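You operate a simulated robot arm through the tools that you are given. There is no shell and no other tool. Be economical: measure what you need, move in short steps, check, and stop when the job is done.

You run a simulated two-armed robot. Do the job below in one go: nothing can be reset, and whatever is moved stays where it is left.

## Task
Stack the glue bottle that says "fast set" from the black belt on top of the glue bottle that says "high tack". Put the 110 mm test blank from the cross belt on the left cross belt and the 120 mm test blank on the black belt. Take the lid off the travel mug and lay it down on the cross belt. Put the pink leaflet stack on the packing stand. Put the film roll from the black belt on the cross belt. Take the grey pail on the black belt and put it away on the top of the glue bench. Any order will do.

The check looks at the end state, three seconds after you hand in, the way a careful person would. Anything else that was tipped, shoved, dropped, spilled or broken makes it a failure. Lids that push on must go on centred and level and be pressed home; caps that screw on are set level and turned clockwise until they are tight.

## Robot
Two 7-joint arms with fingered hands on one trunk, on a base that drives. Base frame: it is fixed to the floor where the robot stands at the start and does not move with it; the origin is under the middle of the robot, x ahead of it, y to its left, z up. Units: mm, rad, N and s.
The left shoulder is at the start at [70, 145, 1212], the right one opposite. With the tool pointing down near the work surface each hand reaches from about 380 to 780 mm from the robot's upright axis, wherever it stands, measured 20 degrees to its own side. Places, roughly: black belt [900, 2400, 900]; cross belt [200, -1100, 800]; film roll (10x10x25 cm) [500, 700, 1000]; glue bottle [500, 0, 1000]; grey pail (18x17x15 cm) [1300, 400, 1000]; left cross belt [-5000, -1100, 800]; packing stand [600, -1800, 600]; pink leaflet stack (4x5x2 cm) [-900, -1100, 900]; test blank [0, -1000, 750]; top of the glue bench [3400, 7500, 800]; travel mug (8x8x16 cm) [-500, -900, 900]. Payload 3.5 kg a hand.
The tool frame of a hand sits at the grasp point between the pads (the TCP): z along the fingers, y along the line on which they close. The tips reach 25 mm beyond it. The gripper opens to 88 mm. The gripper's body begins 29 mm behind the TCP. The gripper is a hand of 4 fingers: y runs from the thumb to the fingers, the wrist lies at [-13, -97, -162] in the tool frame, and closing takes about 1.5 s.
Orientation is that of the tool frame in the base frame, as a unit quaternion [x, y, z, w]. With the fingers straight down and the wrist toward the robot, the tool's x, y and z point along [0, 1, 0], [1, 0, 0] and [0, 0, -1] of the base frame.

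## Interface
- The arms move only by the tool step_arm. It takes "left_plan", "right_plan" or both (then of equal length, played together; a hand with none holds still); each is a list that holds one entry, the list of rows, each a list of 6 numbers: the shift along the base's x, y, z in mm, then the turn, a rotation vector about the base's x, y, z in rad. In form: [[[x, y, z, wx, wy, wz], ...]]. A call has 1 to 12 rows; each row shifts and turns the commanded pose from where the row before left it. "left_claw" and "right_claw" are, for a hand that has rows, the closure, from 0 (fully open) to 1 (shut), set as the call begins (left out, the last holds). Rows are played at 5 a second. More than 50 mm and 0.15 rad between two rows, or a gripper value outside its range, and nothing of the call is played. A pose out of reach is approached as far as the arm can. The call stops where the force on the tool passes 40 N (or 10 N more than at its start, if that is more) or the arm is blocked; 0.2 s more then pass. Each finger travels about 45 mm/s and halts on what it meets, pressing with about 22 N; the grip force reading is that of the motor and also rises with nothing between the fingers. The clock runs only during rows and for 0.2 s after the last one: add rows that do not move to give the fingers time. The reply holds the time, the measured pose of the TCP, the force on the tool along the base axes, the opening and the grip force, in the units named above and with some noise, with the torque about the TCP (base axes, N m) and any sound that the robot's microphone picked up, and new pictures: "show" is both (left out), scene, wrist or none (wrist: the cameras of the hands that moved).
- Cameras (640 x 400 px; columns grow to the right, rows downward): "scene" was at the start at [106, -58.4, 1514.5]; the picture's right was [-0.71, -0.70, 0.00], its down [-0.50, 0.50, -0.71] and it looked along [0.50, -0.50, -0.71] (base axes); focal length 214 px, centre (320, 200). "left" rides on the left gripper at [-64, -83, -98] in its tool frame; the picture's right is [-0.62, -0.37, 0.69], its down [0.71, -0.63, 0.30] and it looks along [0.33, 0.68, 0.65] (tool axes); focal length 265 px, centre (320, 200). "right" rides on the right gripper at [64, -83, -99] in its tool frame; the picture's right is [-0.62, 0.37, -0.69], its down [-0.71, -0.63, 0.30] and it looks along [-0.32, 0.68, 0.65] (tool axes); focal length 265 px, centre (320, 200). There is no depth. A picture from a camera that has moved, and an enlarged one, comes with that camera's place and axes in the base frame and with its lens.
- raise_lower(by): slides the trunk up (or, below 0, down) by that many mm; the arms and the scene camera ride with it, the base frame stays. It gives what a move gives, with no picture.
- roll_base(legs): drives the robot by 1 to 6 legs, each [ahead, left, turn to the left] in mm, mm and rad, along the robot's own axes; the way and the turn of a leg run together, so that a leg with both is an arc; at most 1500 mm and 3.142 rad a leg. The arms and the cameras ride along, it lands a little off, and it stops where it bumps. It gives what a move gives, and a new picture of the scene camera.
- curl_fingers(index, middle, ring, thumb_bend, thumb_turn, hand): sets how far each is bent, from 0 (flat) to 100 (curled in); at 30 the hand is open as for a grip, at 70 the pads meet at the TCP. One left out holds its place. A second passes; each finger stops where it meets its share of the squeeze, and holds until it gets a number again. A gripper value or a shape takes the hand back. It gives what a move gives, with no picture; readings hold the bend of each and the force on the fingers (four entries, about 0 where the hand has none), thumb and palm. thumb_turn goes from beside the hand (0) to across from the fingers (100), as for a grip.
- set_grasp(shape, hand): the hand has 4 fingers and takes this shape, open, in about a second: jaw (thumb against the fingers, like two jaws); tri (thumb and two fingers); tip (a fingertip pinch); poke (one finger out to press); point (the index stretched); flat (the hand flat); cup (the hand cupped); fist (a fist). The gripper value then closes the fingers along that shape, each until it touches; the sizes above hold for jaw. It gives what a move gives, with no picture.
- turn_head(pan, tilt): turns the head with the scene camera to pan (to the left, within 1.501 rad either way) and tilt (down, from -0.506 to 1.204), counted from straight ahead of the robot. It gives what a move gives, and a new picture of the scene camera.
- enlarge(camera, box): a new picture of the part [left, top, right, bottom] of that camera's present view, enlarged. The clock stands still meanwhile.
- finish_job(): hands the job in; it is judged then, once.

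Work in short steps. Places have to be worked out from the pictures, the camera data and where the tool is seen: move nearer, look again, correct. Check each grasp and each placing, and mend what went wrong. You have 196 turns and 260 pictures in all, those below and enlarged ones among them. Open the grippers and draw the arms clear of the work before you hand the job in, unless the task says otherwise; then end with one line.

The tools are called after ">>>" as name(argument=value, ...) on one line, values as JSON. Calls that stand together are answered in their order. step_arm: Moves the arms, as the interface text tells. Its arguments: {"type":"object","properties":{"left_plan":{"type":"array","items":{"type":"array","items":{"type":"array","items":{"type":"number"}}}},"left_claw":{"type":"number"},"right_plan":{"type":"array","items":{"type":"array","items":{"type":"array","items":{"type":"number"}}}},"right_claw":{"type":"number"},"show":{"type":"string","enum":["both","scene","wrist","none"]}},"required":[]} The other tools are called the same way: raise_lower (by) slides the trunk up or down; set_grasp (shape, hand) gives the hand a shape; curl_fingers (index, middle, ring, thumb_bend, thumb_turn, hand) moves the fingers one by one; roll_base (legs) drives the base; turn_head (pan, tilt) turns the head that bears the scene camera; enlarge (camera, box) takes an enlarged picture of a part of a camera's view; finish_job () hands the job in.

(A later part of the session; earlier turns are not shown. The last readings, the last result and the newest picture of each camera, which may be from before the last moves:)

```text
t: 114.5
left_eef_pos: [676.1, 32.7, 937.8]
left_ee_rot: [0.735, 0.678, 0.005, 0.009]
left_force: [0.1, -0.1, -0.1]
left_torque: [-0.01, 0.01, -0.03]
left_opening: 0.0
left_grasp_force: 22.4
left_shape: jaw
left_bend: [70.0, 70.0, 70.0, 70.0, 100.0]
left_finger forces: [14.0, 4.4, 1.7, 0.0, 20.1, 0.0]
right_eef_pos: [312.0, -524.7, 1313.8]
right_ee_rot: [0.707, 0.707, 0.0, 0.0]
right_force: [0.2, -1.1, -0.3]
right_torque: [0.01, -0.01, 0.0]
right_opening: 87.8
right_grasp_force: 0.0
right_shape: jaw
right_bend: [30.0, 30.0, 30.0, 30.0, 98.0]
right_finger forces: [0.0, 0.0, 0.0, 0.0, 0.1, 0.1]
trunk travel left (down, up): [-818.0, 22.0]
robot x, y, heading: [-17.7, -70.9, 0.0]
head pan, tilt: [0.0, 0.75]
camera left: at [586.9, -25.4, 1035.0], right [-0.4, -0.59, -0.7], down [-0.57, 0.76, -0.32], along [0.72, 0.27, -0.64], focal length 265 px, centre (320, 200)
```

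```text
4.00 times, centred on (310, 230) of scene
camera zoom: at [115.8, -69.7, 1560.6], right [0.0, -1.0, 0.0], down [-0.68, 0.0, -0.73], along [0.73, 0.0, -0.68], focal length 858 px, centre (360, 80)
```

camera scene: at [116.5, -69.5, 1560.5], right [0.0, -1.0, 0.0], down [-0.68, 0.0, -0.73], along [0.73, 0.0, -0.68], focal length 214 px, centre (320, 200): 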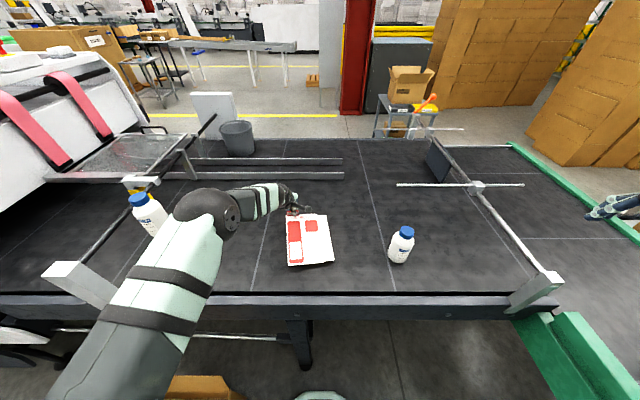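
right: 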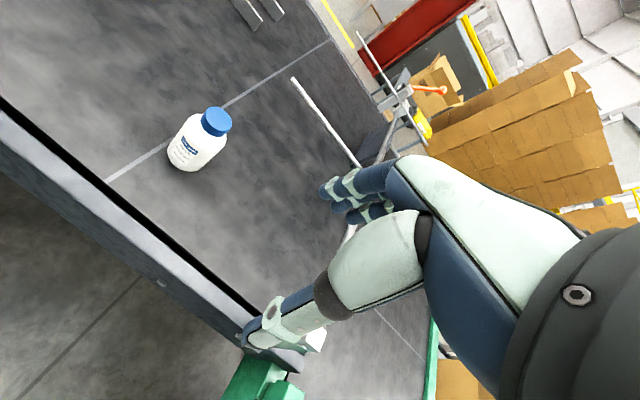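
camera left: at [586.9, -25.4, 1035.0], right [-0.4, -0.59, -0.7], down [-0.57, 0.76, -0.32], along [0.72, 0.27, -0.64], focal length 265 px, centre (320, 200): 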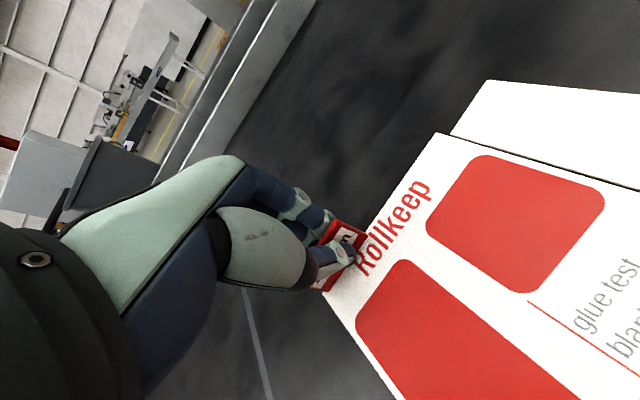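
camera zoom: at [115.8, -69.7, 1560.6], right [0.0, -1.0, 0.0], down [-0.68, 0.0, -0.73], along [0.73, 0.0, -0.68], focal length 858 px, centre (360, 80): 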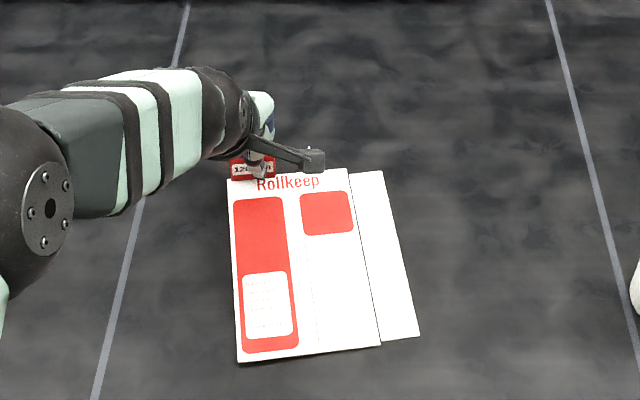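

Nearly down. A few mm more until it touches.

>>> step_arm(left_plan=[[[0, 0, -2, 0, 0, 0], [0, 0, -2, 0, 0, 0], [0, 0, 0, 0, 0, 0]]], show="none")

>>> step_arm(left_plan=[[[0, 0, -2, 0, 0, 0], [0, 0, 0, 0, 0, 0]]], show="none")

>>> enlarge(camera="scene", box=[280, 195, 360, 275])

```text
t: 115.3
left_eef_pos: [676.8, 32.8, 935.4]
left_ee_rot: [0.734, 0.679, 0.005, 0.008]
left_force: [-0.5, 0.8, 0.3]
left_torque: [-0.06, -0.02, -0.05]
left_opening: 0.1
left_grasp_force: 21.8
left_shape: jaw
left_bend: [70.0, 70.0, 70.0, 70.0, 100.0]
left_finger forces: [14.1, 4.3, 1.9, 0.0, 20.1, 0.0]
right_eef_pos: [311.9, -523.7, 1314.3]
right_ee_rot: [0.707, 0.707, -0.002, 0.0]
right_force: [-0.1, -0.2, 0.2]
right_torque: [0.0, -0.04, 0.01]
right_opening: 87.6
right_grasp_force: 0.1
right_shape: jaw
right_bend: [30.0, 30.0, 30.0, 30.0, 98.0]
right_finger forces: [0.1, 0.0, 0.0, 0.1, 0.1, 0.1]
trunk travel left (down, up): [-818.0, 22.0]
robot x, y, heading: [-17.2, -68.5, 0.006]
head pan, tilt: [0.0, 0.75]
```

```text
t: 116.0
left_eef_pos: [676.0, 32.1, 933.6]
left_ee_rot: [0.734, 0.679, 0.007, 0.01]
left_force: [0.5, 0.9, 5.2]
left_torque: [-0.04, 0.02, -0.03]
left_opening: 0.1
left_grasp_force: 22.1
left_shape: jaw
left_bend: [70.0, 70.0, 70.0, 70.0, 100.0]
left_finger forces: [14.6, 4.6, 2.2, 0.0, 21.1, 0.0]
right_eef_pos: [311.0, -524.9, 1314.5]
right_ee_rot: [0.707, 0.707, 0.0, 0.001]
right_force: [0.2, 0.7, -0.2]
right_torque: [0.01, 0.02, 0.0]
right_opening: 87.6
right_grasp_force: 0.1
right_shape: jaw
right_bend: [30.0, 30.0, 30.0, 30.0, 98.0]
right_finger forces: [0.1, 0.0, 0.0, 0.0, 0.1, 0.0]
trunk travel left (down, up): [-818.0, 22.0]
robot x, y, heading: [-18.5, -71.4, -0.0]
head pan, tilt: [0.0, 0.75]
```

```text
5.00 times, centred on (320, 235) of scene
camera zoom: at [114.3, -69.4, 1560.8], right [0.0, -1.0, 0.0], down [-0.68, 0.0, -0.73], along [0.73, 0.0, -0.68], focal length 1072 px, centre (320, 25)
```

zoom: 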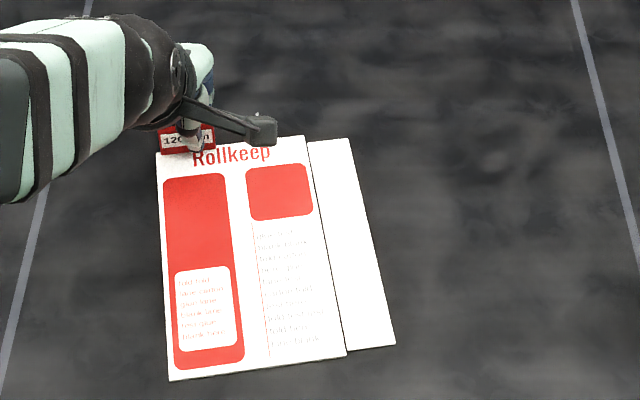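

Touching (5 N up). I open the hand and draw it up.

>>> step_arm(left_plan=[[[0, 0, 1, 0, 0, 0], [0, 0, 0, 0, 0, 0], [0, 0, 0, 0, 0, 0], [0, 0, 0, 0, 0, 0], [0, 0, 0, 0, 0, 0], [0, 0, 30, 0, 0, 0], [0, 0, 40, 0, 0, 0], [0, 0, 40, 0, 0, 0], [-20, 0, 40, 0, 0, 0], [-40, 0, 20, 0, 0, 0]]], left_claw=0.3, show="scene")

```text
t: 118.2
left_eef_pos: [613.6, 32.0, 1105.8]
left_ee_rot: [0.734, 0.68, 0.007, 0.01]
left_force: [-0.1, 0.0, -1.0]
left_torque: [-0.03, -0.03, -0.01]
left_opening: 61.4
left_grasp_force: 0.1
left_shape: jaw
left_bend: [27.0, 37.0, 34.0, 58.0, 99.0]
left_finger forces: [0.0, 0.0, 0.0, 0.0, 0.0, 0.0]
right_eef_pos: [309.0, -524.9, 1314.7]
right_ee_rot: [0.707, 0.707, 0.002, 0.001]
right_force: [0.1, 0.6, 0.7]
right_torque: [0.0, 0.0, 0.02]
right_opening: 87.8
right_grasp_force: 0.1
right_shape: jaw
right_bend: [30.0, 30.0, 30.0, 30.0, 98.0]
right_finger forces: [0.1, 0.0, 0.1, 0.1, 0.1, 0.0]
trunk travel left (down, up): [-818.0, 22.0]
robot x, y, heading: [-20.8, -69.6, 0.003]
head pan, tilt: [0.0, 0.75]
camera scene: at [112.0, -70.0, 1560.9], right [0.0, -1.0, 0.0], down [-0.68, 0.0, -0.73], along [0.73, 0.0, -0.68], focal length 214 px, centre (320, 200)
```

scene: 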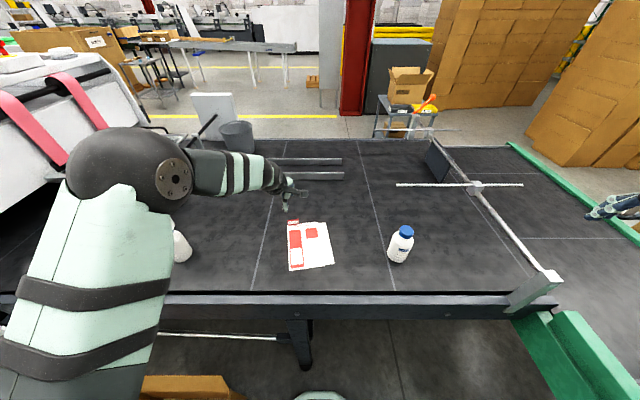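

The red blank lies on the black belt. I retract the left arm, then return to the cross belt; the roll stands right in front of the blue blank's tag, so I'll shift the roll to the now free spot first.

>>> step_arm(left_plan=[[[-25, 0, 40, 0, 0, 0], [-25, 0, 40, 0, 0, 0], [-25, 0, 40, 0, 0, 0], [-30, 0, 35, 0, 0, 0], [-30, 0, 30, 0, 0, 0], [-20, 0, 0, 0, 0, 0.05]]], show="scene")

>>> roll_base(legs=[[-60, 0, -1.57], [330, -10, 0]])

```text
t: 119.5
left_eef_pos: [462.4, 32.6, 1289.6]
left_ee_rot: [0.717, 0.697, 0.005, 0.01]
left_force: [-0.6, 0.0, 0.0]
left_torque: [0.01, 0.02, 0.0]
left_opening: 61.6
left_grasp_force: 0.1
left_shape: jaw
left_bend: [27.0, 37.0, 34.0, 58.0, 99.0]
left_finger forces: [0.0, 0.0, 0.0, 0.0, 0.0, 0.0]
right_eef_pos: [312.7, -524.4, 1313.8]
right_ee_rot: [0.707, 0.707, -0.001, 0.0]
right_force: [0.1, 0.4, 0.4]
right_torque: [0.02, 0.04, -0.03]
right_opening: 87.6
right_grasp_force: 0.0
right_shape: jaw
right_bend: [30.0, 30.0, 30.0, 30.0, 98.0]
right_finger forces: [0.1, 0.0, 0.0, 0.1, 0.0, 0.0]
trunk travel left (down, up): [-818.0, 22.0]
robot x, y, heading: [-17.8, -66.4, 0.001]
head pan, tilt: [0.0, 0.75]
camera scene: at [116.2, -68.1, 1560.5], right [0.0, -1.0, 0.0], down [-0.68, 0.0, -0.73], along [0.73, 0.0, -0.68], focal length 214 px, centre (320, 200)
```

scene: 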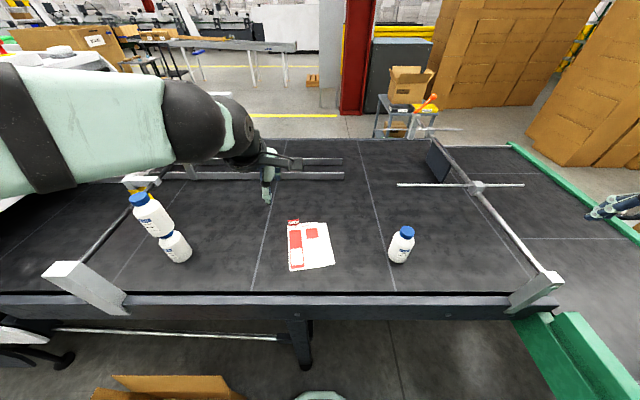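

```text
t: 125.5
left_eef_pos: [50.6, -825.4, 1291.3]
left_ee_rot: [1.0, -0.007, -0.002, 0.012]
left_force: [0.8, 0.1, 0.1]
left_torque: [-0.01, 0.0, -0.04]
left_opening: 61.6
left_grasp_force: 0.1
left_shape: jaw
left_bend: [27.0, 37.0, 34.0, 58.0, 99.0]
left_finger forces: [0.0, 0.0, 0.1, 0.1, 0.0, 0.0]
right_eef_pos: [-508.8, -683.9, 1315.0]
right_ee_rot: [1.0, 0.006, -0.001, 0.002]
right_force: [0.3, -0.5, 0.0]
right_torque: [-0.04, -0.04, 0.0]
right_opening: 88.0
right_grasp_force: 0.1
right_shape: jaw
right_bend: [30.0, 30.0, 30.0, 30.0, 98.0]
right_finger forces: [0.1, 0.0, 0.0, 0.0, 0.0, 0.0]
trunk travel left (down, up): [-818.0, 22.0]
robot x, y, heading: [-59.0, -353.0, -1.56]
head pan, tilt: [0.0, 0.75]
camera scene: at [-57.0, -483.0, 1560.9], right [-1.0, -0.02, 0.0], down [-0.01, 0.68, -0.73], along [0.01, -0.73, -0.68], focal length 214 px, centre (320, 200)
```

scene: 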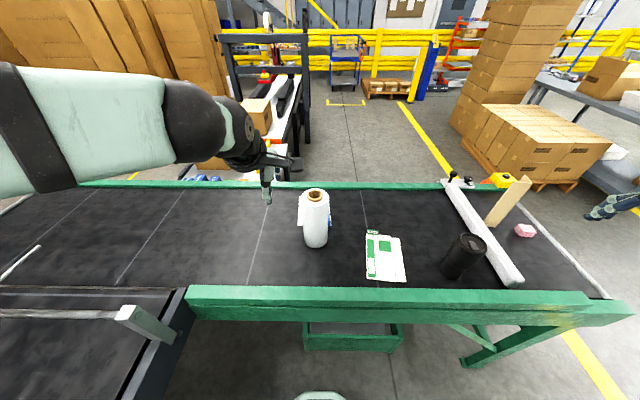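

I flatten the left fingers and move over the roll.

>>> curl_fingers(hand="left", index=0, middle=0, ring=0, thumb_bend=0, thumb_turn=100)

>>> step_arm(left_plan=[[[-16, -36, 0, 0, 0, 0], [-16, -36, 0, 0, 0, 0], [-16, -36, 0, 0, 0, 0], [-16, -36, -20, 0, 0, 0], [-16, -36, -25, 0, 0, 0], [0, 0, 0, 0, 0, 0]]])

```text
t: 126.5
left_eef_pos: [50.8, -829.0, 1291.3]
left_ee_rot: [1.0, -0.006, -0.003, 0.01]
left_force: [-1.0, 0.4, -1.0]
left_torque: [0.01, -0.03, -0.03]
left_opening: 132.3
left_grasp_force: 0.1
left_shape: fingers
left_bend: [0.0, 0.0, 0.0, 0.0, 95.0]
left_finger forces: [0.0, 0.0, 0.0, 0.0, 0.0, 0.0]
right_eef_pos: [-507.5, -686.3, 1312.7]
right_ee_rot: [1.0, 0.006, -0.001, 0.0]
right_force: [-0.1, -0.3, -0.3]
right_torque: [0.0, 0.01, 0.04]
right_opening: 87.8
right_grasp_force: 0.0
right_shape: jaw
right_bend: [30.0, 30.0, 30.0, 30.0, 98.0]
right_finger forces: [0.0, 0.0, 0.0, 0.0, 0.0, 0.0]
trunk travel left (down, up): [-818.0, 22.0]
robot x, y, heading: [-58.2, -350.8, -1.559]
head pan, tilt: [0.0, 0.75]
```

```text
t: 127.9
left_eef_pos: [-29.7, -1004.5, 1247.6]
left_ee_rot: [1.0, -0.007, -0.002, 0.012]
left_force: [-0.1, 0.0, 0.1]
left_torque: [-0.01, -0.02, -0.02]
left_opening: 132.3
left_grasp_force: 0.0
left_shape: fingers
left_bend: [0.0, 0.0, 0.0, 0.0, 95.0]
left_finger forces: [0.0, 0.1, 0.0, 0.0, 0.0, 0.1]
right_eef_pos: [-507.8, -684.8, 1315.1]
right_ee_rot: [1.0, 0.007, -0.002, 0.0]
right_force: [-0.1, -0.4, 1.0]
right_torque: [0.03, 0.0, -0.01]
right_opening: 87.5
right_grasp_force: 0.1
right_shape: jaw
right_bend: [30.0, 30.0, 30.0, 30.0, 98.0]
right_finger forces: [0.1, 0.1, 0.0, 0.0, 0.0, 0.0]
trunk travel left (down, up): [-818.0, 22.0]
robot x, y, heading: [-58.1, -354.7, -1.557]
head pan, tilt: [0.0, 0.75]
camera scene: at [-56.3, -484.7, 1560.7], right [-1.0, -0.02, 0.0], down [-0.01, 0.68, -0.73], along [0.01, -0.73, -0.68], focal length 214 px, centre (320, 200)
camera left: at [-91.6, -919.9, 1343.6], right [-0.62, 0.36, -0.7], down [0.72, 0.61, -0.32], along [0.31, -0.7, -0.64], focal length 265 px, centre (320, 200)
```

scene: 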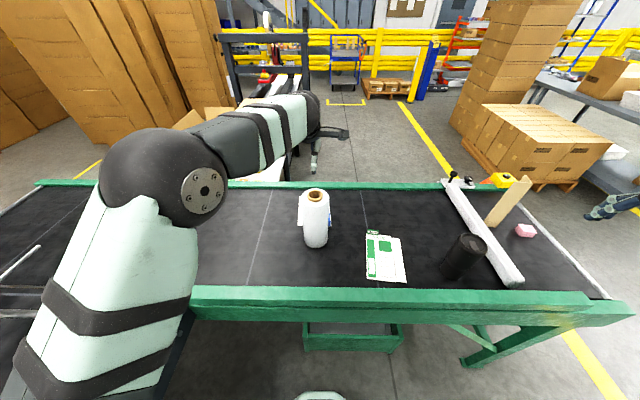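
left: 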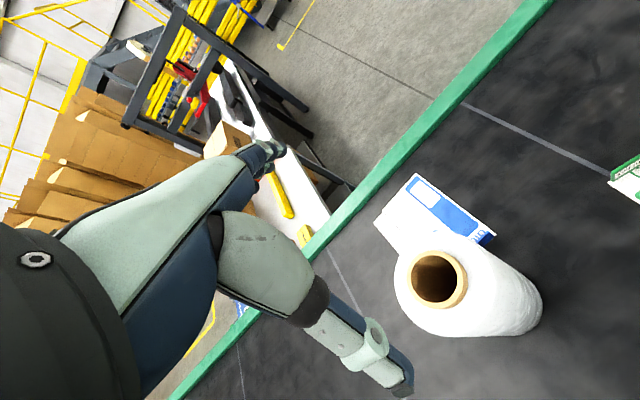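

Stub centre reads [-34, -1002]. I lower straight over the roll and grip it.

>>> step_arm(left_plan=[[[-4, 2, -35, 0, 0, 0], [0, 0, -35, 0, 0, 0], [0, 0, -30, 0, 0, 0], [0, 0, -20, 0, 0, 0], [0, 0, -20, 0, 0, 0], [0, 0, -18, 0, 0, 0], [0, 0, 0, 0, 0, 0]]], show="wrist")

>>> enlarge(camera="scene", box=[260, 160, 380, 270])

```text
t: 129.5
left_eef_pos: [-35.5, -1006.6, 1088.5]
left_ee_rot: [1.0, -0.007, -0.002, 0.011]
left_force: [0.6, -0.4, -0.6]
left_torque: [0.0, 0.03, 0.02]
left_opening: 132.3
left_grasp_force: 0.0
left_shape: fingers
left_bend: [0.0, 0.0, 0.0, 0.0, 95.0]
left_finger forces: [0.0, 0.0, 0.2, 0.0, 0.0, 0.0]
right_eef_pos: [-508.2, -686.5, 1313.9]
right_ee_rot: [1.0, 0.007, 0.0, 0.0]
right_force: [0.6, -0.1, 0.6]
right_torque: [0.0, -0.02, 0.0]
right_opening: 87.6
right_grasp_force: 0.1
right_shape: jaw
right_bend: [30.0, 30.0, 30.0, 30.0, 98.0]
right_finger forces: [0.0, 0.0, 0.1, 0.0, 0.0, 0.0]
trunk travel left (down, up): [-818.0, 22.0]
robot x, y, heading: [-56.7, -351.5, -1.555]
head pan, tilt: [0.0, 0.75]
camera left: at [-96.8, -919.6, 1184.8], right [-0.62, 0.36, -0.7], down [0.72, 0.61, -0.32], along [0.31, -0.7, -0.64], focal length 265 px, centre (320, 200)
```

left: 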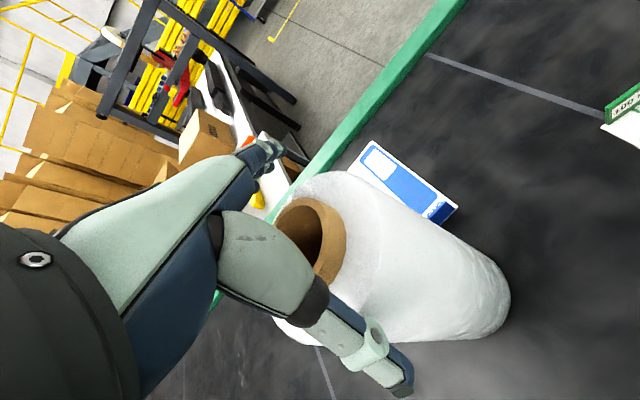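

```text
3.64 times, centred on (320, 215) of scene
camera zoom: at [-57.2, -486.1, 1560.6], right [-1.0, -0.02, 0.0], down [-0.01, 0.68, -0.73], along [0.01, -0.73, -0.68], focal length 780 px, centre (320, 146)
```

zoom: 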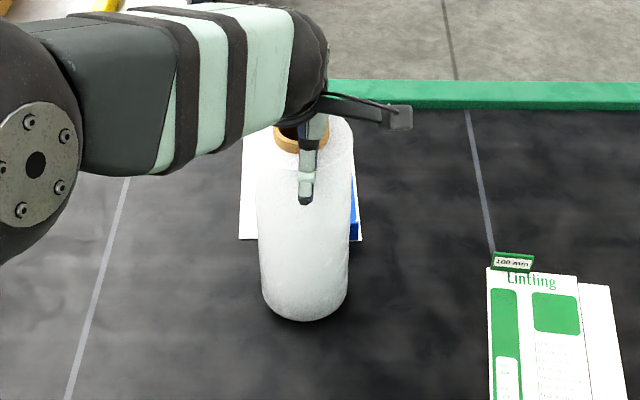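

>>> step_arm(left_plan=[[[0, 0, 0, 0, 0, 0], [0, 0, 0, 0, 0, 0], [0, 0, 0, 0, 0, 0], [0, 0, 0, 0, 0, 0], [0, 0, 0, 0, 0, 0], [0, 0, 0, 0, 0, 0], [0, 0, 0, 0, 0, 0], [0, 0, 0, 0, 0, 0]]], left_claw=1, show="none")

>>> step_arm(left_plan=[[[0, 0, 10, 0, 0, 0], [0, 0, 15, 0, 0, 0], [0, 0, 20, 0, 0, 0]]], show="wrist")

```text
t: 131.3
left_eef_pos: [-35.7, -1004.0, 1090.5]
left_ee_rot: [1.0, -0.007, -0.002, 0.014]
left_force: [-1.9, -3.6, 18.3]
left_torque: [-0.25, 0.02, -0.06]
left_opening: 77.7
left_grasp_force: 22.0
left_shape: jaw
left_bend: [22.0, 30.0, 31.0, 27.0, 97.0]
left_finger forces: [22.1, 8.9, 3.0, 0.1, 31.3, 0.1]
right_eef_pos: [-509.2, -683.6, 1314.6]
right_ee_rot: [1.0, 0.007, 0.0, 0.002]
right_force: [-0.8, -0.3, -0.6]
right_torque: [-0.01, -0.01, 0.02]
right_opening: 87.6
right_grasp_force: 0.0
right_shape: jaw
right_bend: [30.0, 30.0, 30.0, 30.0, 98.0]
right_finger forces: [0.1, 0.0, 0.0, 0.0, 0.0, 0.0]
trunk travel left (down, up): [-818.0, 22.0]
robot x, y, heading: [-59.4, -351.2, -1.555]
head pan, tilt: [0.0, 0.75]
```

```text
t: 132.1
left_eef_pos: [-34.1, -1003.8, 1131.7]
left_ee_rot: [1.0, -0.007, -0.002, 0.007]
left_force: [-0.1, 1.5, -10.6]
left_torque: [0.08, 0.05, -0.01]
left_opening: 78.1
left_grasp_force: 21.5
left_shape: jaw
left_bend: [22.0, 30.0, 31.0, 28.0, 97.0]
left_finger forces: [20.8, 9.4, 3.1, 0.1, 32.4, 0.0]
right_eef_pos: [-507.4, -686.7, 1313.6]
right_ee_rot: [1.0, 0.006, 0.0, 0.0]
right_force: [0.0, -0.2, 0.8]
right_torque: [0.0, -0.01, -0.01]
right_opening: 87.8
right_grasp_force: 0.1
right_shape: jaw
right_bend: [30.0, 30.0, 30.0, 30.0, 98.0]
right_finger forces: [0.0, 0.0, 0.1, 0.1, 0.0, 0.0]
trunk travel left (down, up): [-818.0, 22.0]
robot x, y, heading: [-57.8, -353.1, -1.556]
head pan, tilt: [0.0, 0.75]
camera left: at [-95.6, -919.1, 1227.7], right [-0.62, 0.37, -0.7], down [0.72, 0.61, -0.32], along [0.31, -0.7, -0.64], focal length 265 px, centre (320, 200)
```

left: 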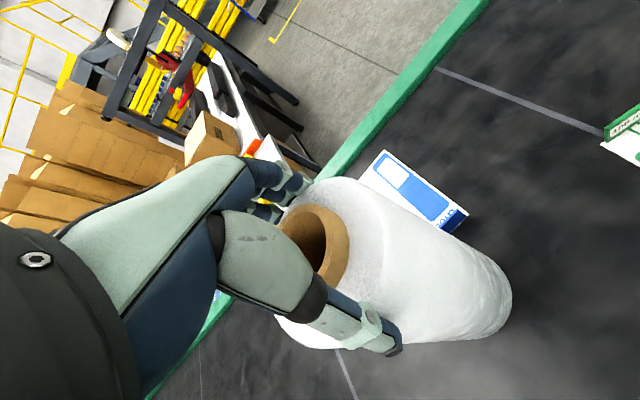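

Held (10.6 N). I slide it sideways in the air to x≈235 and lower it.

>>> step_arm(left_plan=[[[45, 0, 0, 0, 0, 0], [45, 0, 0, 0, 0, 0], [45, 0, 0, 0, 0, 0], [45, 0, 0, 0, 0, 0], [45, 0, 0, 0, 0, 0], [45, 0, 0, 0, 0, 0], [0, 0, 0, 0, 0, 0], [0, 0, -15, 0, 0, 0], [0, 0, -10, 0, 0, 0], [0, 0, -6, 0, 0, 0], [0, 0, -4, 0, 0, 0], [0, 0, 0, 0, 0, 0]]])

```text
t: 134.7
left_eef_pos: [237.7, -1008.0, 1095.7]
left_ee_rot: [1.0, -0.007, -0.002, 0.01]
left_force: [0.1, -0.4, -11.6]
left_torque: [-0.01, 0.08, -0.04]
left_opening: 78.3
left_grasp_force: 21.7
left_shape: jaw
left_bend: [22.0, 30.0, 30.0, 28.0, 97.0]
left_finger forces: [19.8, 9.3, 3.6, 0.0, 30.2, 0.0]
right_eef_pos: [-506.4, -688.6, 1314.0]
right_ee_rot: [1.0, 0.006, -0.001, -0.001]
right_force: [-0.9, 1.0, 0.9]
right_torque: [0.02, -0.02, -0.03]
right_opening: 87.8
right_grasp_force: 0.0
right_shape: jaw
right_bend: [30.0, 30.0, 30.0, 30.0, 98.0]
right_finger forces: [0.0, 0.1, 0.1, 0.1, 0.0, 0.1]
trunk travel left (down, up): [-818.0, 22.0]
robot x, y, heading: [-59.5, -351.8, -1.56]
head pan, tilt: [0.0, 0.75]
camera scene: at [-55.2, -488.7, 1560.3], right [-1.0, -0.02, 0.0], down [-0.01, 0.68, -0.73], along [0.01, -0.73, -0.68], focal length 214 px, centre (320, 200)
camera left: at [174.9, -922.4, 1192.9], right [-0.62, 0.36, -0.7], down [0.72, 0.61, -0.32], along [0.31, -0.7, -0.64], focal length 265 px, centre (320, 200)
```

scene: 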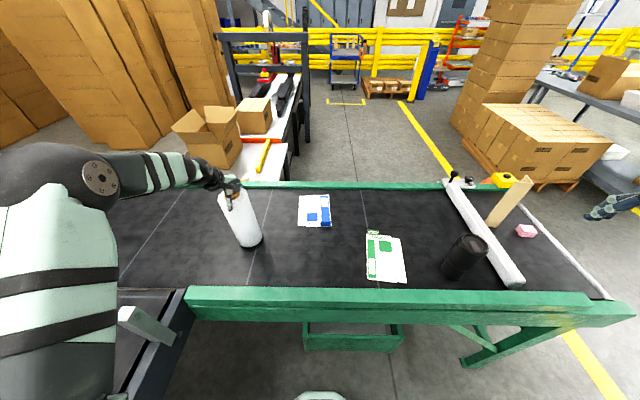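
left: 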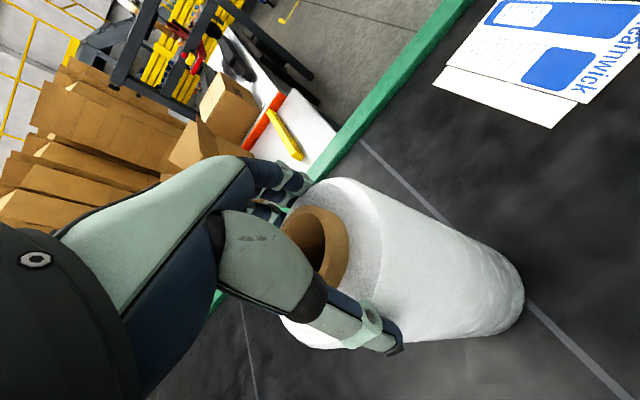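

Not quite down yet; I lower in 2 mm steps to contact.

>>> step_arm(left_plan=[[[0, 0, -2, 0, 0, 0], [0, 0, -2, 0, 0, 0], [0, 0, 0, 0, 0, 0]]], show="none")

>>> step_arm(left_plan=[[[0, 0, -2, 0, 0, 0], [0, 0, 0, 0, 0, 0]]], show="none")

```text
t: 135.5
left_eef_pos: [235.4, -1007.7, 1094.7]
left_ee_rot: [1.0, -0.007, -0.001, 0.012]
left_force: [-1.3, 0.9, -0.5]
left_torque: [0.07, 0.02, 0.03]
left_opening: 78.2
left_grasp_force: 22.4
left_shape: jaw
left_bend: [22.0, 30.0, 30.0, 28.0, 97.0]
left_finger forces: [19.7, 8.9, 3.6, 0.0, 31.8, 0.0]
right_eef_pos: [-508.7, -687.1, 1313.6]
right_ee_rot: [1.0, 0.007, 0.0, 0.001]
right_force: [0.0, -0.2, 0.4]
right_torque: [-0.02, 0.0, -0.03]
right_opening: 88.0
right_grasp_force: 0.1
right_shape: jaw
right_bend: [30.0, 30.0, 30.0, 30.0, 98.0]
right_finger forces: [0.0, 0.0, 0.0, 0.1, 0.1, 0.0]
trunk travel left (down, up): [-818.0, 22.0]
robot x, y, heading: [-57.2, -351.7, -1.561]
head pan, tilt: [0.0, 0.75]
```

```text
t: 136.1
left_eef_pos: [235.3, -1005.4, 1093.0]
left_ee_rot: [1.0, -0.007, -0.002, 0.014]
left_force: [-2.4, 0.3, 9.1]
left_torque: [-0.12, 0.03, 0.01]
left_opening: 78.0
left_grasp_force: 21.7
left_shape: jaw
left_bend: [22.0, 30.0, 30.0, 28.0, 97.0]
left_finger forces: [20.2, 9.3, 3.4, 0.1, 32.3, 0.0]
right_eef_pos: [-509.4, -686.3, 1314.9]
right_ee_rot: [1.0, 0.007, 0.0, 0.001]
right_force: [0.4, 0.5, 0.4]
right_torque: [-0.01, -0.02, 0.0]
right_opening: 87.6
right_grasp_force: 0.0
right_shape: jaw
right_bend: [30.0, 30.0, 30.0, 30.0, 98.0]
right_finger forces: [0.1, 0.1, 0.0, 0.0, 0.0, 0.0]
trunk travel left (down, up): [-818.0, 22.0]
robot x, y, heading: [-59.2, -352.3, -1.558]
head pan, tilt: [0.0, 0.75]
```

The roll rests on the belt. I open flat and pull the hand straight up and back.

>>> curl_fingers(hand="left", index=0, middle=0, ring=0, thumb_bend=0, thumb_turn=100)

>>> step_arm(left_plan=[[[0, 0, 20, 0, 0, 0], [0, 0, 30, 0, 0, 0], [0, 0, 40, 0, 0, 0], [0, 0, 40, 0, 0, 0], [0, 0, 40, 0, 0, 0], [-20, 30, 20, 0, 0, 0], [-40, 30, 0, 0, 0, 0], [-40, 30, 0, 0, 0, 0], [-40, 20, 0, 0, 0, 0]]], show="scene")

>>> set_grasp(hand="left", shape="jaw")

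>>> roll_base(legs=[[0, -300, 0]])

```text
t: 137.1
left_eef_pos: [236.5, -1006.4, 1090.8]
left_ee_rot: [1.0, -0.007, -0.003, 0.011]
left_force: [0.9, 0.1, 0.2]
left_torque: [0.02, -0.03, 0.0]
left_opening: 132.4
left_grasp_force: 0.2
left_shape: fingers
left_bend: [0.0, 0.0, 0.0, 0.0, 95.0]
left_finger forces: [0.0, 0.0, 0.1, 0.0, 0.0, 0.0]
right_eef_pos: [-507.6, -687.8, 1313.4]
right_ee_rot: [1.0, 0.007, -0.001, 0.001]
right_force: [0.0, 0.1, -0.1]
right_torque: [-0.01, 0.0, -0.02]
right_opening: 87.8
right_grasp_force: 0.1
right_shape: jaw
right_bend: [30.0, 30.0, 30.0, 30.0, 98.0]
right_finger forces: [0.1, 0.0, 0.0, 0.0, 0.0, 0.0]
trunk travel left (down, up): [-818.0, 22.0]
robot x, y, heading: [-49.5, -354.1, -1.553]
head pan, tilt: [0.0, 0.75]
```

```text
t: 139.1
left_eef_pos: [93.7, -894.2, 1282.6]
left_ee_rot: [1.0, -0.007, -0.002, 0.011]
left_force: [0.0, -0.3, -0.1]
left_torque: [-0.01, -0.02, 0.01]
left_opening: 132.4
left_grasp_force: 0.0
left_shape: fingers
left_bend: [0.0, 0.0, 0.0, 0.0, 95.0]
left_finger forces: [0.1, 0.0, 0.0, 0.0, 0.1, 0.0]
right_eef_pos: [-509.1, -686.0, 1313.0]
right_ee_rot: [1.0, 0.007, 0.0, 0.0]
right_force: [-0.6, 0.8, 0.1]
right_torque: [-0.03, -0.01, 0.0]
right_opening: 87.6
right_grasp_force: 0.1
right_shape: jaw
right_bend: [30.0, 30.0, 30.0, 30.0, 98.0]
right_finger forces: [0.0, 0.1, 0.0, 0.0, 0.0, 0.0]
trunk travel left (down, up): [-818.0, 22.0]
robot x, y, heading: [-59.7, -352.8, -1.55]
head pan, tilt: [0.0, 0.75]
camera scene: at [-59.0, -484.8, 1560.7], right [-1.0, -0.02, 0.0], down [-0.01, 0.68, -0.73], along [0.01, -0.73, -0.68], focal length 214 px, centre (320, 200)
```

scene: 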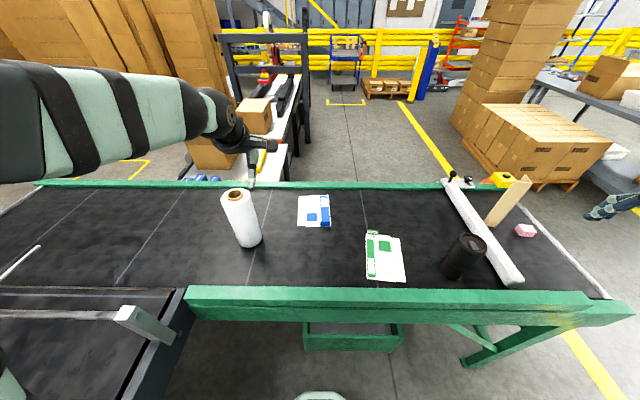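

```text
t: 140.0
left_eef_pos: [97.3, -898.3, 1280.0]
left_ee_rot: [1.0, -0.007, -0.002, 0.011]
left_force: [0.7, -0.1, -0.3]
left_torque: [0.01, 0.04, -0.03]
left_opening: 88.1
left_grasp_force: 0.1
left_shape: jaw
left_bend: [30.0, 30.0, 30.0, 30.0, 97.0]
left_finger forces: [0.0, 0.0, 0.0, 0.0, 0.0, 0.1]
right_eef_pos: [-509.1, -685.6, 1314.3]
right_ee_rot: [1.0, 0.007, -0.001, -0.001]
right_force: [-0.1, -0.3, 0.0]
right_torque: [-0.02, 0.04, 0.04]
right_opening: 87.6
right_grasp_force: 0.0
right_shape: jaw
right_bend: [30.0, 30.0, 30.0, 30.0, 98.0]
right_finger forces: [0.1, 0.1, 0.0, 0.0, 0.0, 0.0]
trunk travel left (down, up): [-818.0, 22.0]
robot x, y, heading: [-56.6, -348.2, -1.553]
head pan, tilt: [0.0, 0.75]
```

```text
t: 142.1
left_eef_pos: [-206.5, -902.4, 1280.6]
left_ee_rot: [1.0, -0.001, -0.004, 0.011]
left_force: [0.3, 0.0, 0.8]
left_torque: [0.01, 0.01, -0.02]
left_opening: 87.9
left_grasp_force: 0.1
left_shape: jaw
left_bend: [30.0, 30.0, 30.0, 30.0, 97.0]
left_finger forces: [0.0, 0.0, 0.0, 0.0, 0.1, 0.1]
right_eef_pos: [-814.8, -697.8, 1315.1]
right_ee_rot: [1.0, 0.013, -0.001, 0.0]
right_force: [0.4, 0.3, 0.3]
right_torque: [-0.03, 0.04, 0.0]
right_opening: 87.9
right_grasp_force: 0.1
right_shape: jaw
right_bend: [30.0, 30.0, 30.0, 30.0, 98.0]
right_finger forces: [0.0, 0.0, 0.0, 0.1, 0.0, 0.1]
trunk travel left (down, up): [-818.0, 22.0]
robot x, y, heading: [-370.1, -360.2, -1.544]
head pan, tilt: [0.0, 0.75]
camera scene: at [-365.1, -492.8, 1560.6], right [-1.0, -0.03, 0.0], down [-0.02, 0.68, -0.73], along [0.02, -0.73, -0.68], focal length 214 px, centre (320, 200)
```

scene: 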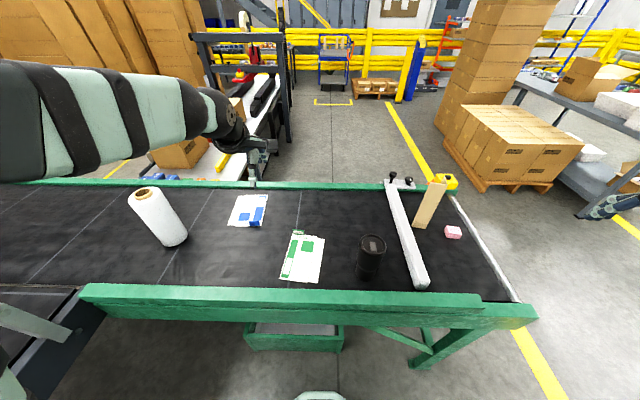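

I look closely at the mug lid and the blue blank's tag.

>>> enlarge(camera="scene", box=[335, 215, 415, 295])

>>> enlarge(camera="scene", box=[210, 180, 290, 240])

>>> enlarge(camera="scene", box=[370, 165, 490, 295])

```text
5.00 times, centred on (375, 255) of scene
camera zoom: at [-365.1, -492.8, 1560.6], right [-1.0, -0.03, 0.0], down [-0.02, 0.68, -0.73], along [0.02, -0.73, -0.68], focal length 1072 px, centre (45, -75)
```

zoom: 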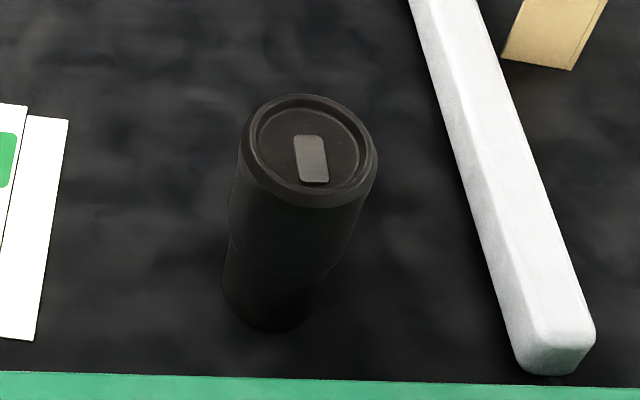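

```text
6.67 times, centred on (250, 210) of scene
camera zoom: at [-365.1, -492.8, 1560.6], right [-1.0, -0.03, 0.0], down [-0.02, 0.68, -0.73], along [0.02, -0.73, -0.68], focal length 1430 px, centre (787, 133)
```

zoom: 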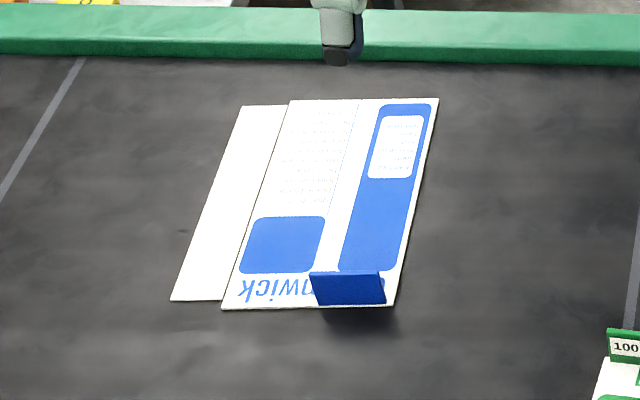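

```text
3.08 times, centred on (430, 230) of scene
camera zoom: at [-365.1, -492.8, 1560.6], right [-1.0, -0.03, 0.0], down [-0.02, 0.68, -0.73], along [0.02, -0.73, -0.68], focal length 660 px, centre (-18, 108)
```

zoom: 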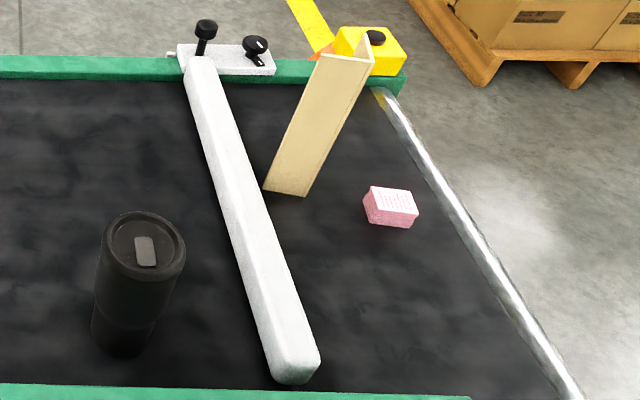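

The mug top is near [-517, -882, 1014], lid about 80 mm wide. I open the right hand wide and bring it over the mug.

>>> curl_fingers(hand="right", index=10, middle=10, ring=10, thumb_bend=10, thumb_turn=100)

>>> step_arm(right_plan=[[[33, -20, -18, 0, 0, 0], [33, -20, -18, 0, 0, 0], [33, -20, -18, 0, 0, 0], [33, -20, -18, 0, 0, 0], [33, -20, -18, 0, 0, 0], [33, -20, -18, 0, 0, 0], [33, -21, -18, 0, 0, 0], [33, -21, -18, 0, 0, 0], [33, -22, -18, 0, 0, 0], [0, 0, 0, 0, 0, 0]]])

```text
t: 143.1
left_eef_pos: [-210.5, -902.4, 1280.7]
left_ee_rot: [1.0, -0.001, -0.002, 0.012]
left_force: [0.2, -0.1, -0.5]
left_torque: [-0.01, 0.01, 0.02]
left_opening: 88.1
left_grasp_force: 0.1
left_shape: jaw
left_bend: [30.0, 30.0, 30.0, 30.0, 97.0]
left_finger forces: [0.0, 0.0, 0.0, 0.0, 0.0, 0.0]
right_eef_pos: [-817.5, -698.3, 1313.8]
right_ee_rot: [1.0, 0.013, 0.0, -0.001]
right_force: [-0.5, 0.8, 0.9]
right_torque: [0.01, 0.0, 0.0]
right_opening: 120.1
right_grasp_force: 0.1
right_shape: fingers
right_bend: [10.0, 10.0, 10.0, 10.0, 96.0]
right_finger forces: [0.1, 0.1, 0.0, 0.0, 0.0, 0.0]
trunk travel left (down, up): [-818.0, 22.0]
robot x, y, heading: [-372.6, -361.5, -1.54]
head pan, tilt: [0.0, 0.75]
```

```text
t: 145.3
left_eef_pos: [-210.0, -903.1, 1280.3]
left_ee_rot: [1.0, -0.001, -0.003, 0.012]
left_force: [-0.4, 0.0, 0.9]
left_torque: [0.01, -0.03, 0.02]
left_opening: 88.1
left_grasp_force: 0.0
left_shape: jaw
left_bend: [30.0, 30.0, 30.0, 30.0, 97.0]
left_finger forces: [0.1, 0.1, 0.0, 0.2, 0.0, 0.1]
right_eef_pos: [-526.9, -883.5, 1150.4]
right_ee_rot: [1.0, 0.002, 0.014, 0.0]
right_force: [0.0, 0.4, -0.4]
right_torque: [0.04, -0.01, 0.01]
right_opening: 120.2
right_grasp_force: 0.0
right_shape: fingers
right_bend: [10.0, 10.0, 10.0, 10.0, 96.0]
right_finger forces: [0.0, 0.0, 0.0, 0.1, 0.1, 0.0]
trunk travel left (down, up): [-818.0, 22.0]
robot x, y, heading: [-368.7, -360.0, -1.545]
head pan, tilt: [0.0, 0.75]
camera scene: at [-368.2, -492.3, 1560.6], right [-1.0, -0.03, 0.0], down [-0.02, 0.68, -0.73], along [0.02, -0.73, -0.68], focal length 214 px, centre (320, 200)
camera right: at [-466.0, -798.9, 1251.9], right [-0.64, -0.37, 0.68], down [-0.71, 0.63, -0.33], along [-0.3, -0.69, -0.66], focal length 265 px, centre (320, 200)
```

scene: 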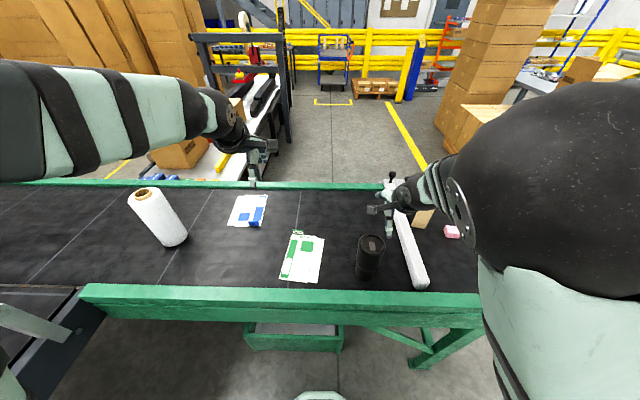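
right: 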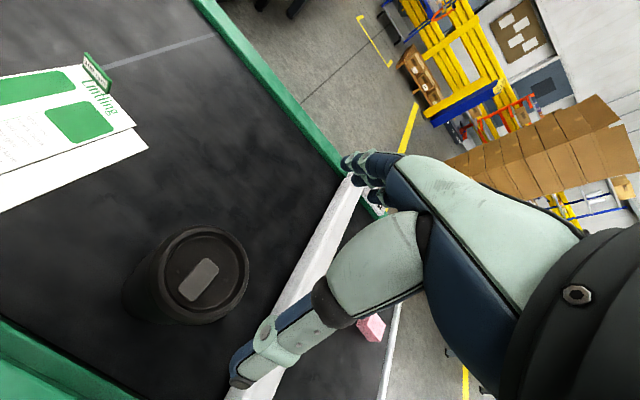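

The right-hand camera puts the lid at [-516, -879]. I centre, level the hand and lower to just above the lid.

>>> step_arm(right_plan=[[[6, 2, -25, 0, 0.014, 0], [5, 2, -25, 0, 0.014, 0], [0, 0, -25, 0, 0, 0], [0, 0, 0, 0, 0, 0]]])

>>> enlarge(camera="scene", box=[330, 190, 430, 290])

```text
t: 146.3
left_eef_pos: [-209.8, -903.6, 1281.4]
left_ee_rot: [1.0, -0.001, -0.002, 0.01]
left_force: [-0.3, 1.1, 0.3]
left_torque: [0.02, -0.01, -0.03]
left_opening: 88.1
left_grasp_force: 0.1
left_shape: jaw
left_bend: [30.0, 30.0, 30.0, 30.0, 97.0]
left_finger forces: [0.1, 0.0, 0.0, 0.1, 0.0, 0.0]
right_eef_pos: [-510.7, -882.9, 1085.4]
right_ee_rot: [1.0, 0.002, 0.006, 0.008]
right_force: [-0.5, -0.2, -0.4]
right_torque: [-0.02, -0.01, 0.02]
right_opening: 120.0
right_grasp_force: 0.0
right_shape: fingers
right_bend: [10.0, 10.0, 10.0, 10.0, 96.0]
right_finger forces: [0.1, 0.1, 0.1, 0.0, 0.0, 0.1]
trunk travel left (down, up): [-818.0, 22.0]
robot x, y, heading: [-369.6, -361.2, -1.55]
head pan, tilt: [0.0, 0.75]
camera scene: at [-368.0, -493.2, 1560.5], right [-1.0, -0.03, 0.0], down [-0.02, 0.68, -0.73], along [0.02, -0.73, -0.68], focal length 214 px, centre (320, 200)
camera right: at [-448.3, -796.9, 1183.9], right [-0.63, -0.36, 0.69], down [-0.71, 0.62, -0.32], along [-0.31, -0.7, -0.65], focal length 265 px, centre (320, 200)
```

scene: 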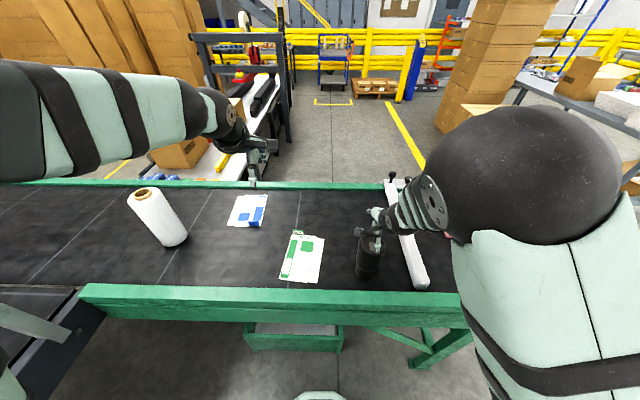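
right: 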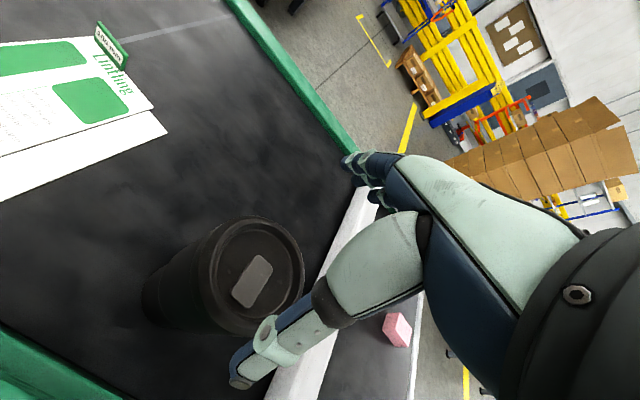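

```text
4.00 times, centred on (380, 240) of scene
camera zoom: at [-368.0, -493.2, 1560.5], right [-1.0, -0.03, 0.0], down [-0.02, 0.68, -0.73], along [0.02, -0.73, -0.68], focal length 858 px, centre (80, 40)
```

zoom: 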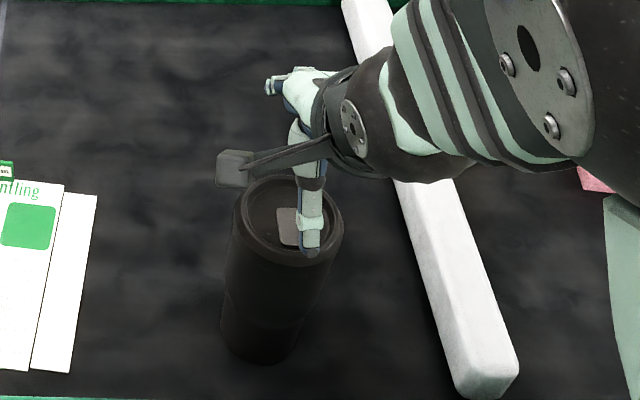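

Centred within a few mm. I lower until the tips are at the lid's rim.

>>> step_arm(right_plan=[[[-2, 2, -20, 0, 0, 0], [-1, 0, -20, 0, 0, 0], [0, 0, -14, 0, 0, 0], [0, 0, 0, 0, 0, 0]]], show="wrist")

>>> enlarge(camera="scene", box=[340, 200, 420, 290])

```text
t: 147.3
left_eef_pos: [-209.9, -901.7, 1281.8]
left_ee_rot: [1.0, -0.001, -0.001, 0.011]
left_force: [0.1, -0.4, 0.3]
left_torque: [0.01, 0.02, -0.02]
left_opening: 88.1
left_grasp_force: 0.0
left_shape: jaw
left_bend: [30.0, 30.0, 30.0, 30.0, 97.0]
left_finger forces: [0.0, 0.0, 0.1, 0.0, 0.0, 0.0]
right_eef_pos: [-512.8, -875.2, 1021.4]
right_ee_rot: [1.0, 0.013, -0.015, 0.0]
right_force: [-0.6, 0.7, 0.7]
right_torque: [0.0, 0.01, 0.04]
right_opening: 120.2
right_grasp_force: 0.0
right_shape: fingers
right_bend: [10.0, 10.0, 10.0, 10.0, 96.0]
right_finger forces: [0.0, 0.0, 0.1, 0.0, 0.1, 0.0]
trunk travel left (down, up): [-818.0, 22.0]
robot x, y, heading: [-367.5, -358.2, -1.547]
head pan, tilt: [0.0, 0.75]
camera right: at [-448.2, -789.1, 1117.0], right [-0.59, -0.38, 0.71], down [-0.74, 0.61, -0.28], along [-0.33, -0.69, -0.64], focal length 265 px, centre (320, 200)
```

right: 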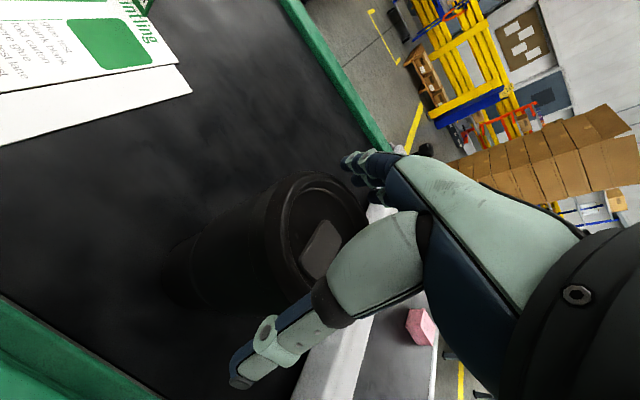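

```text
4.44 times, centred on (380, 245) of scene
camera zoom: at [-368.4, -492.5, 1560.6], right [-1.0, -0.03, 0.0], down [-0.02, 0.68, -0.73], along [0.02, -0.73, -0.68], focal length 953 px, centre (53, 0)
```

zoom: 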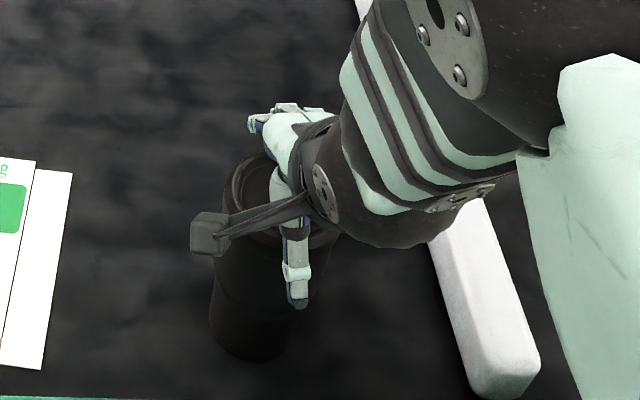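

I level the hand, raise a few mm so the tips bear on the lid's rim only, and close.

>>> step_arm(right_plan=[[[-2, -3, 5, 0, -0.028, 0], [0, 0, 0, 0, 0, 0]]], show="none")

>>> step_arm(right_plan=[[[0, 0, 0, 0, 0, 0], [0, 0, 0, 0, 0, 0], [0, 0, 0, 0, 0, 0], [0, 0, 0, 0, 0, 0], [0, 0, 0, 0, 0, 0], [0, 0, 0, 0, 0, 0], [0, 0, 0, 0, 0, 0]]], right_claw=1, show="wrist")

>>> enlarge(camera="scene", box=[340, 200, 420, 290])

```text
t: 147.9
left_eef_pos: [-210.2, -903.4, 1281.0]
left_ee_rot: [1.0, -0.001, -0.003, 0.011]
left_force: [0.4, -0.5, -0.1]
left_torque: [-0.01, 0.0, 0.01]
left_opening: 88.1
left_grasp_force: 0.0
left_shape: jaw
left_bend: [30.0, 30.0, 30.0, 30.0, 97.0]
left_finger forces: [0.0, 0.0, 0.0, 0.0, 0.0, 0.0]
right_eef_pos: [-515.6, -877.3, 1026.0]
right_ee_rot: [1.0, 0.013, -0.001, 0.001]
right_force: [0.1, -0.5, 0.0]
right_torque: [0.02, 0.01, -0.01]
right_opening: 120.2
right_grasp_force: 0.0
right_shape: fingers
right_bend: [10.0, 10.0, 10.0, 10.0, 96.0]
right_finger forces: [0.0, 0.1, 0.0, 0.0, 0.0, 0.1]
trunk travel left (down, up): [-818.0, 22.0]
robot x, y, heading: [-369.2, -359.5, -1.542]
head pan, tilt: [0.0, 0.75]
```

```text
t: 149.5
left_eef_pos: [-210.2, -902.2, 1281.9]
left_ee_rot: [1.0, -0.001, -0.003, 0.01]
left_force: [0.5, 0.6, 0.2]
left_torque: [0.01, 0.01, 0.0]
left_opening: 87.9
left_grasp_force: 0.0
left_shape: jaw
left_bend: [30.0, 30.0, 30.0, 30.0, 97.0]
left_finger forces: [0.0, 0.0, 0.0, 0.0, 0.0, 0.0]
right_eef_pos: [-514.9, -877.6, 1027.2]
right_ee_rot: [1.0, 0.012, -0.001, 0.001]
right_force: [-1.5, -1.2, 2.3]
right_torque: [-0.09, 0.02, 0.01]
right_opening: 76.2
right_grasp_force: 22.0
right_shape: jaw
right_bend: [25.0, 32.0, 33.0, 36.0, 98.0]
right_finger forces: [15.7, 6.5, 2.7, 0.0, 23.8, 0.0]
trunk travel left (down, up): [-818.0, 22.0]
robot x, y, heading: [-371.8, -359.3, -1.541]
head pan, tilt: [0.0, 0.75]
camera right: at [-453.3, -792.3, 1125.7], right [-0.61, -0.38, 0.69], down [-0.73, 0.61, -0.3], along [-0.31, -0.69, -0.65], focal length 265 px, centre (320, 200)
```

right: 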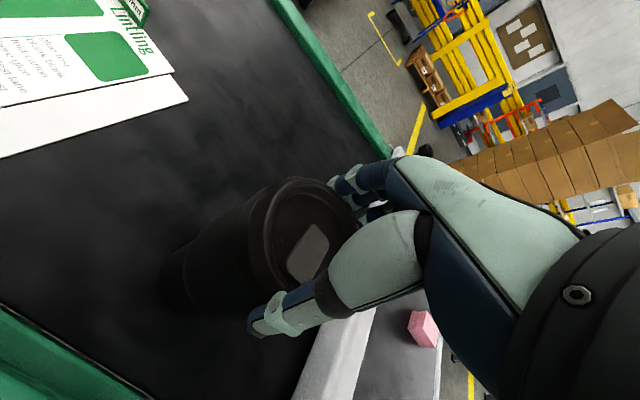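

```text
4.44 times, centred on (380, 245) of scene
camera zoom: at [-368.2, -492.8, 1560.6], right [-1.0, -0.03, 0.0], down [-0.02, 0.68, -0.73], along [0.02, -0.73, -0.68], focal length 953 px, centre (53, 0)
```

zoom: 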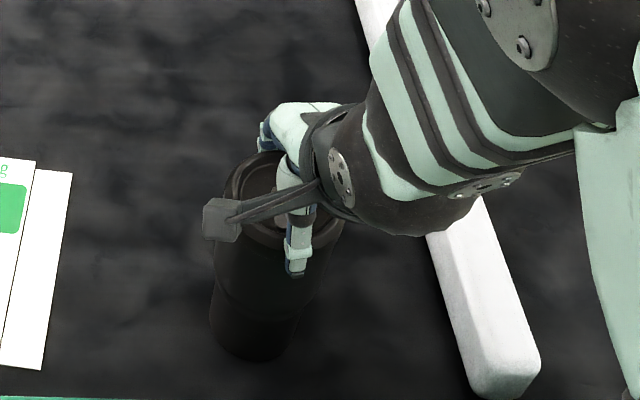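

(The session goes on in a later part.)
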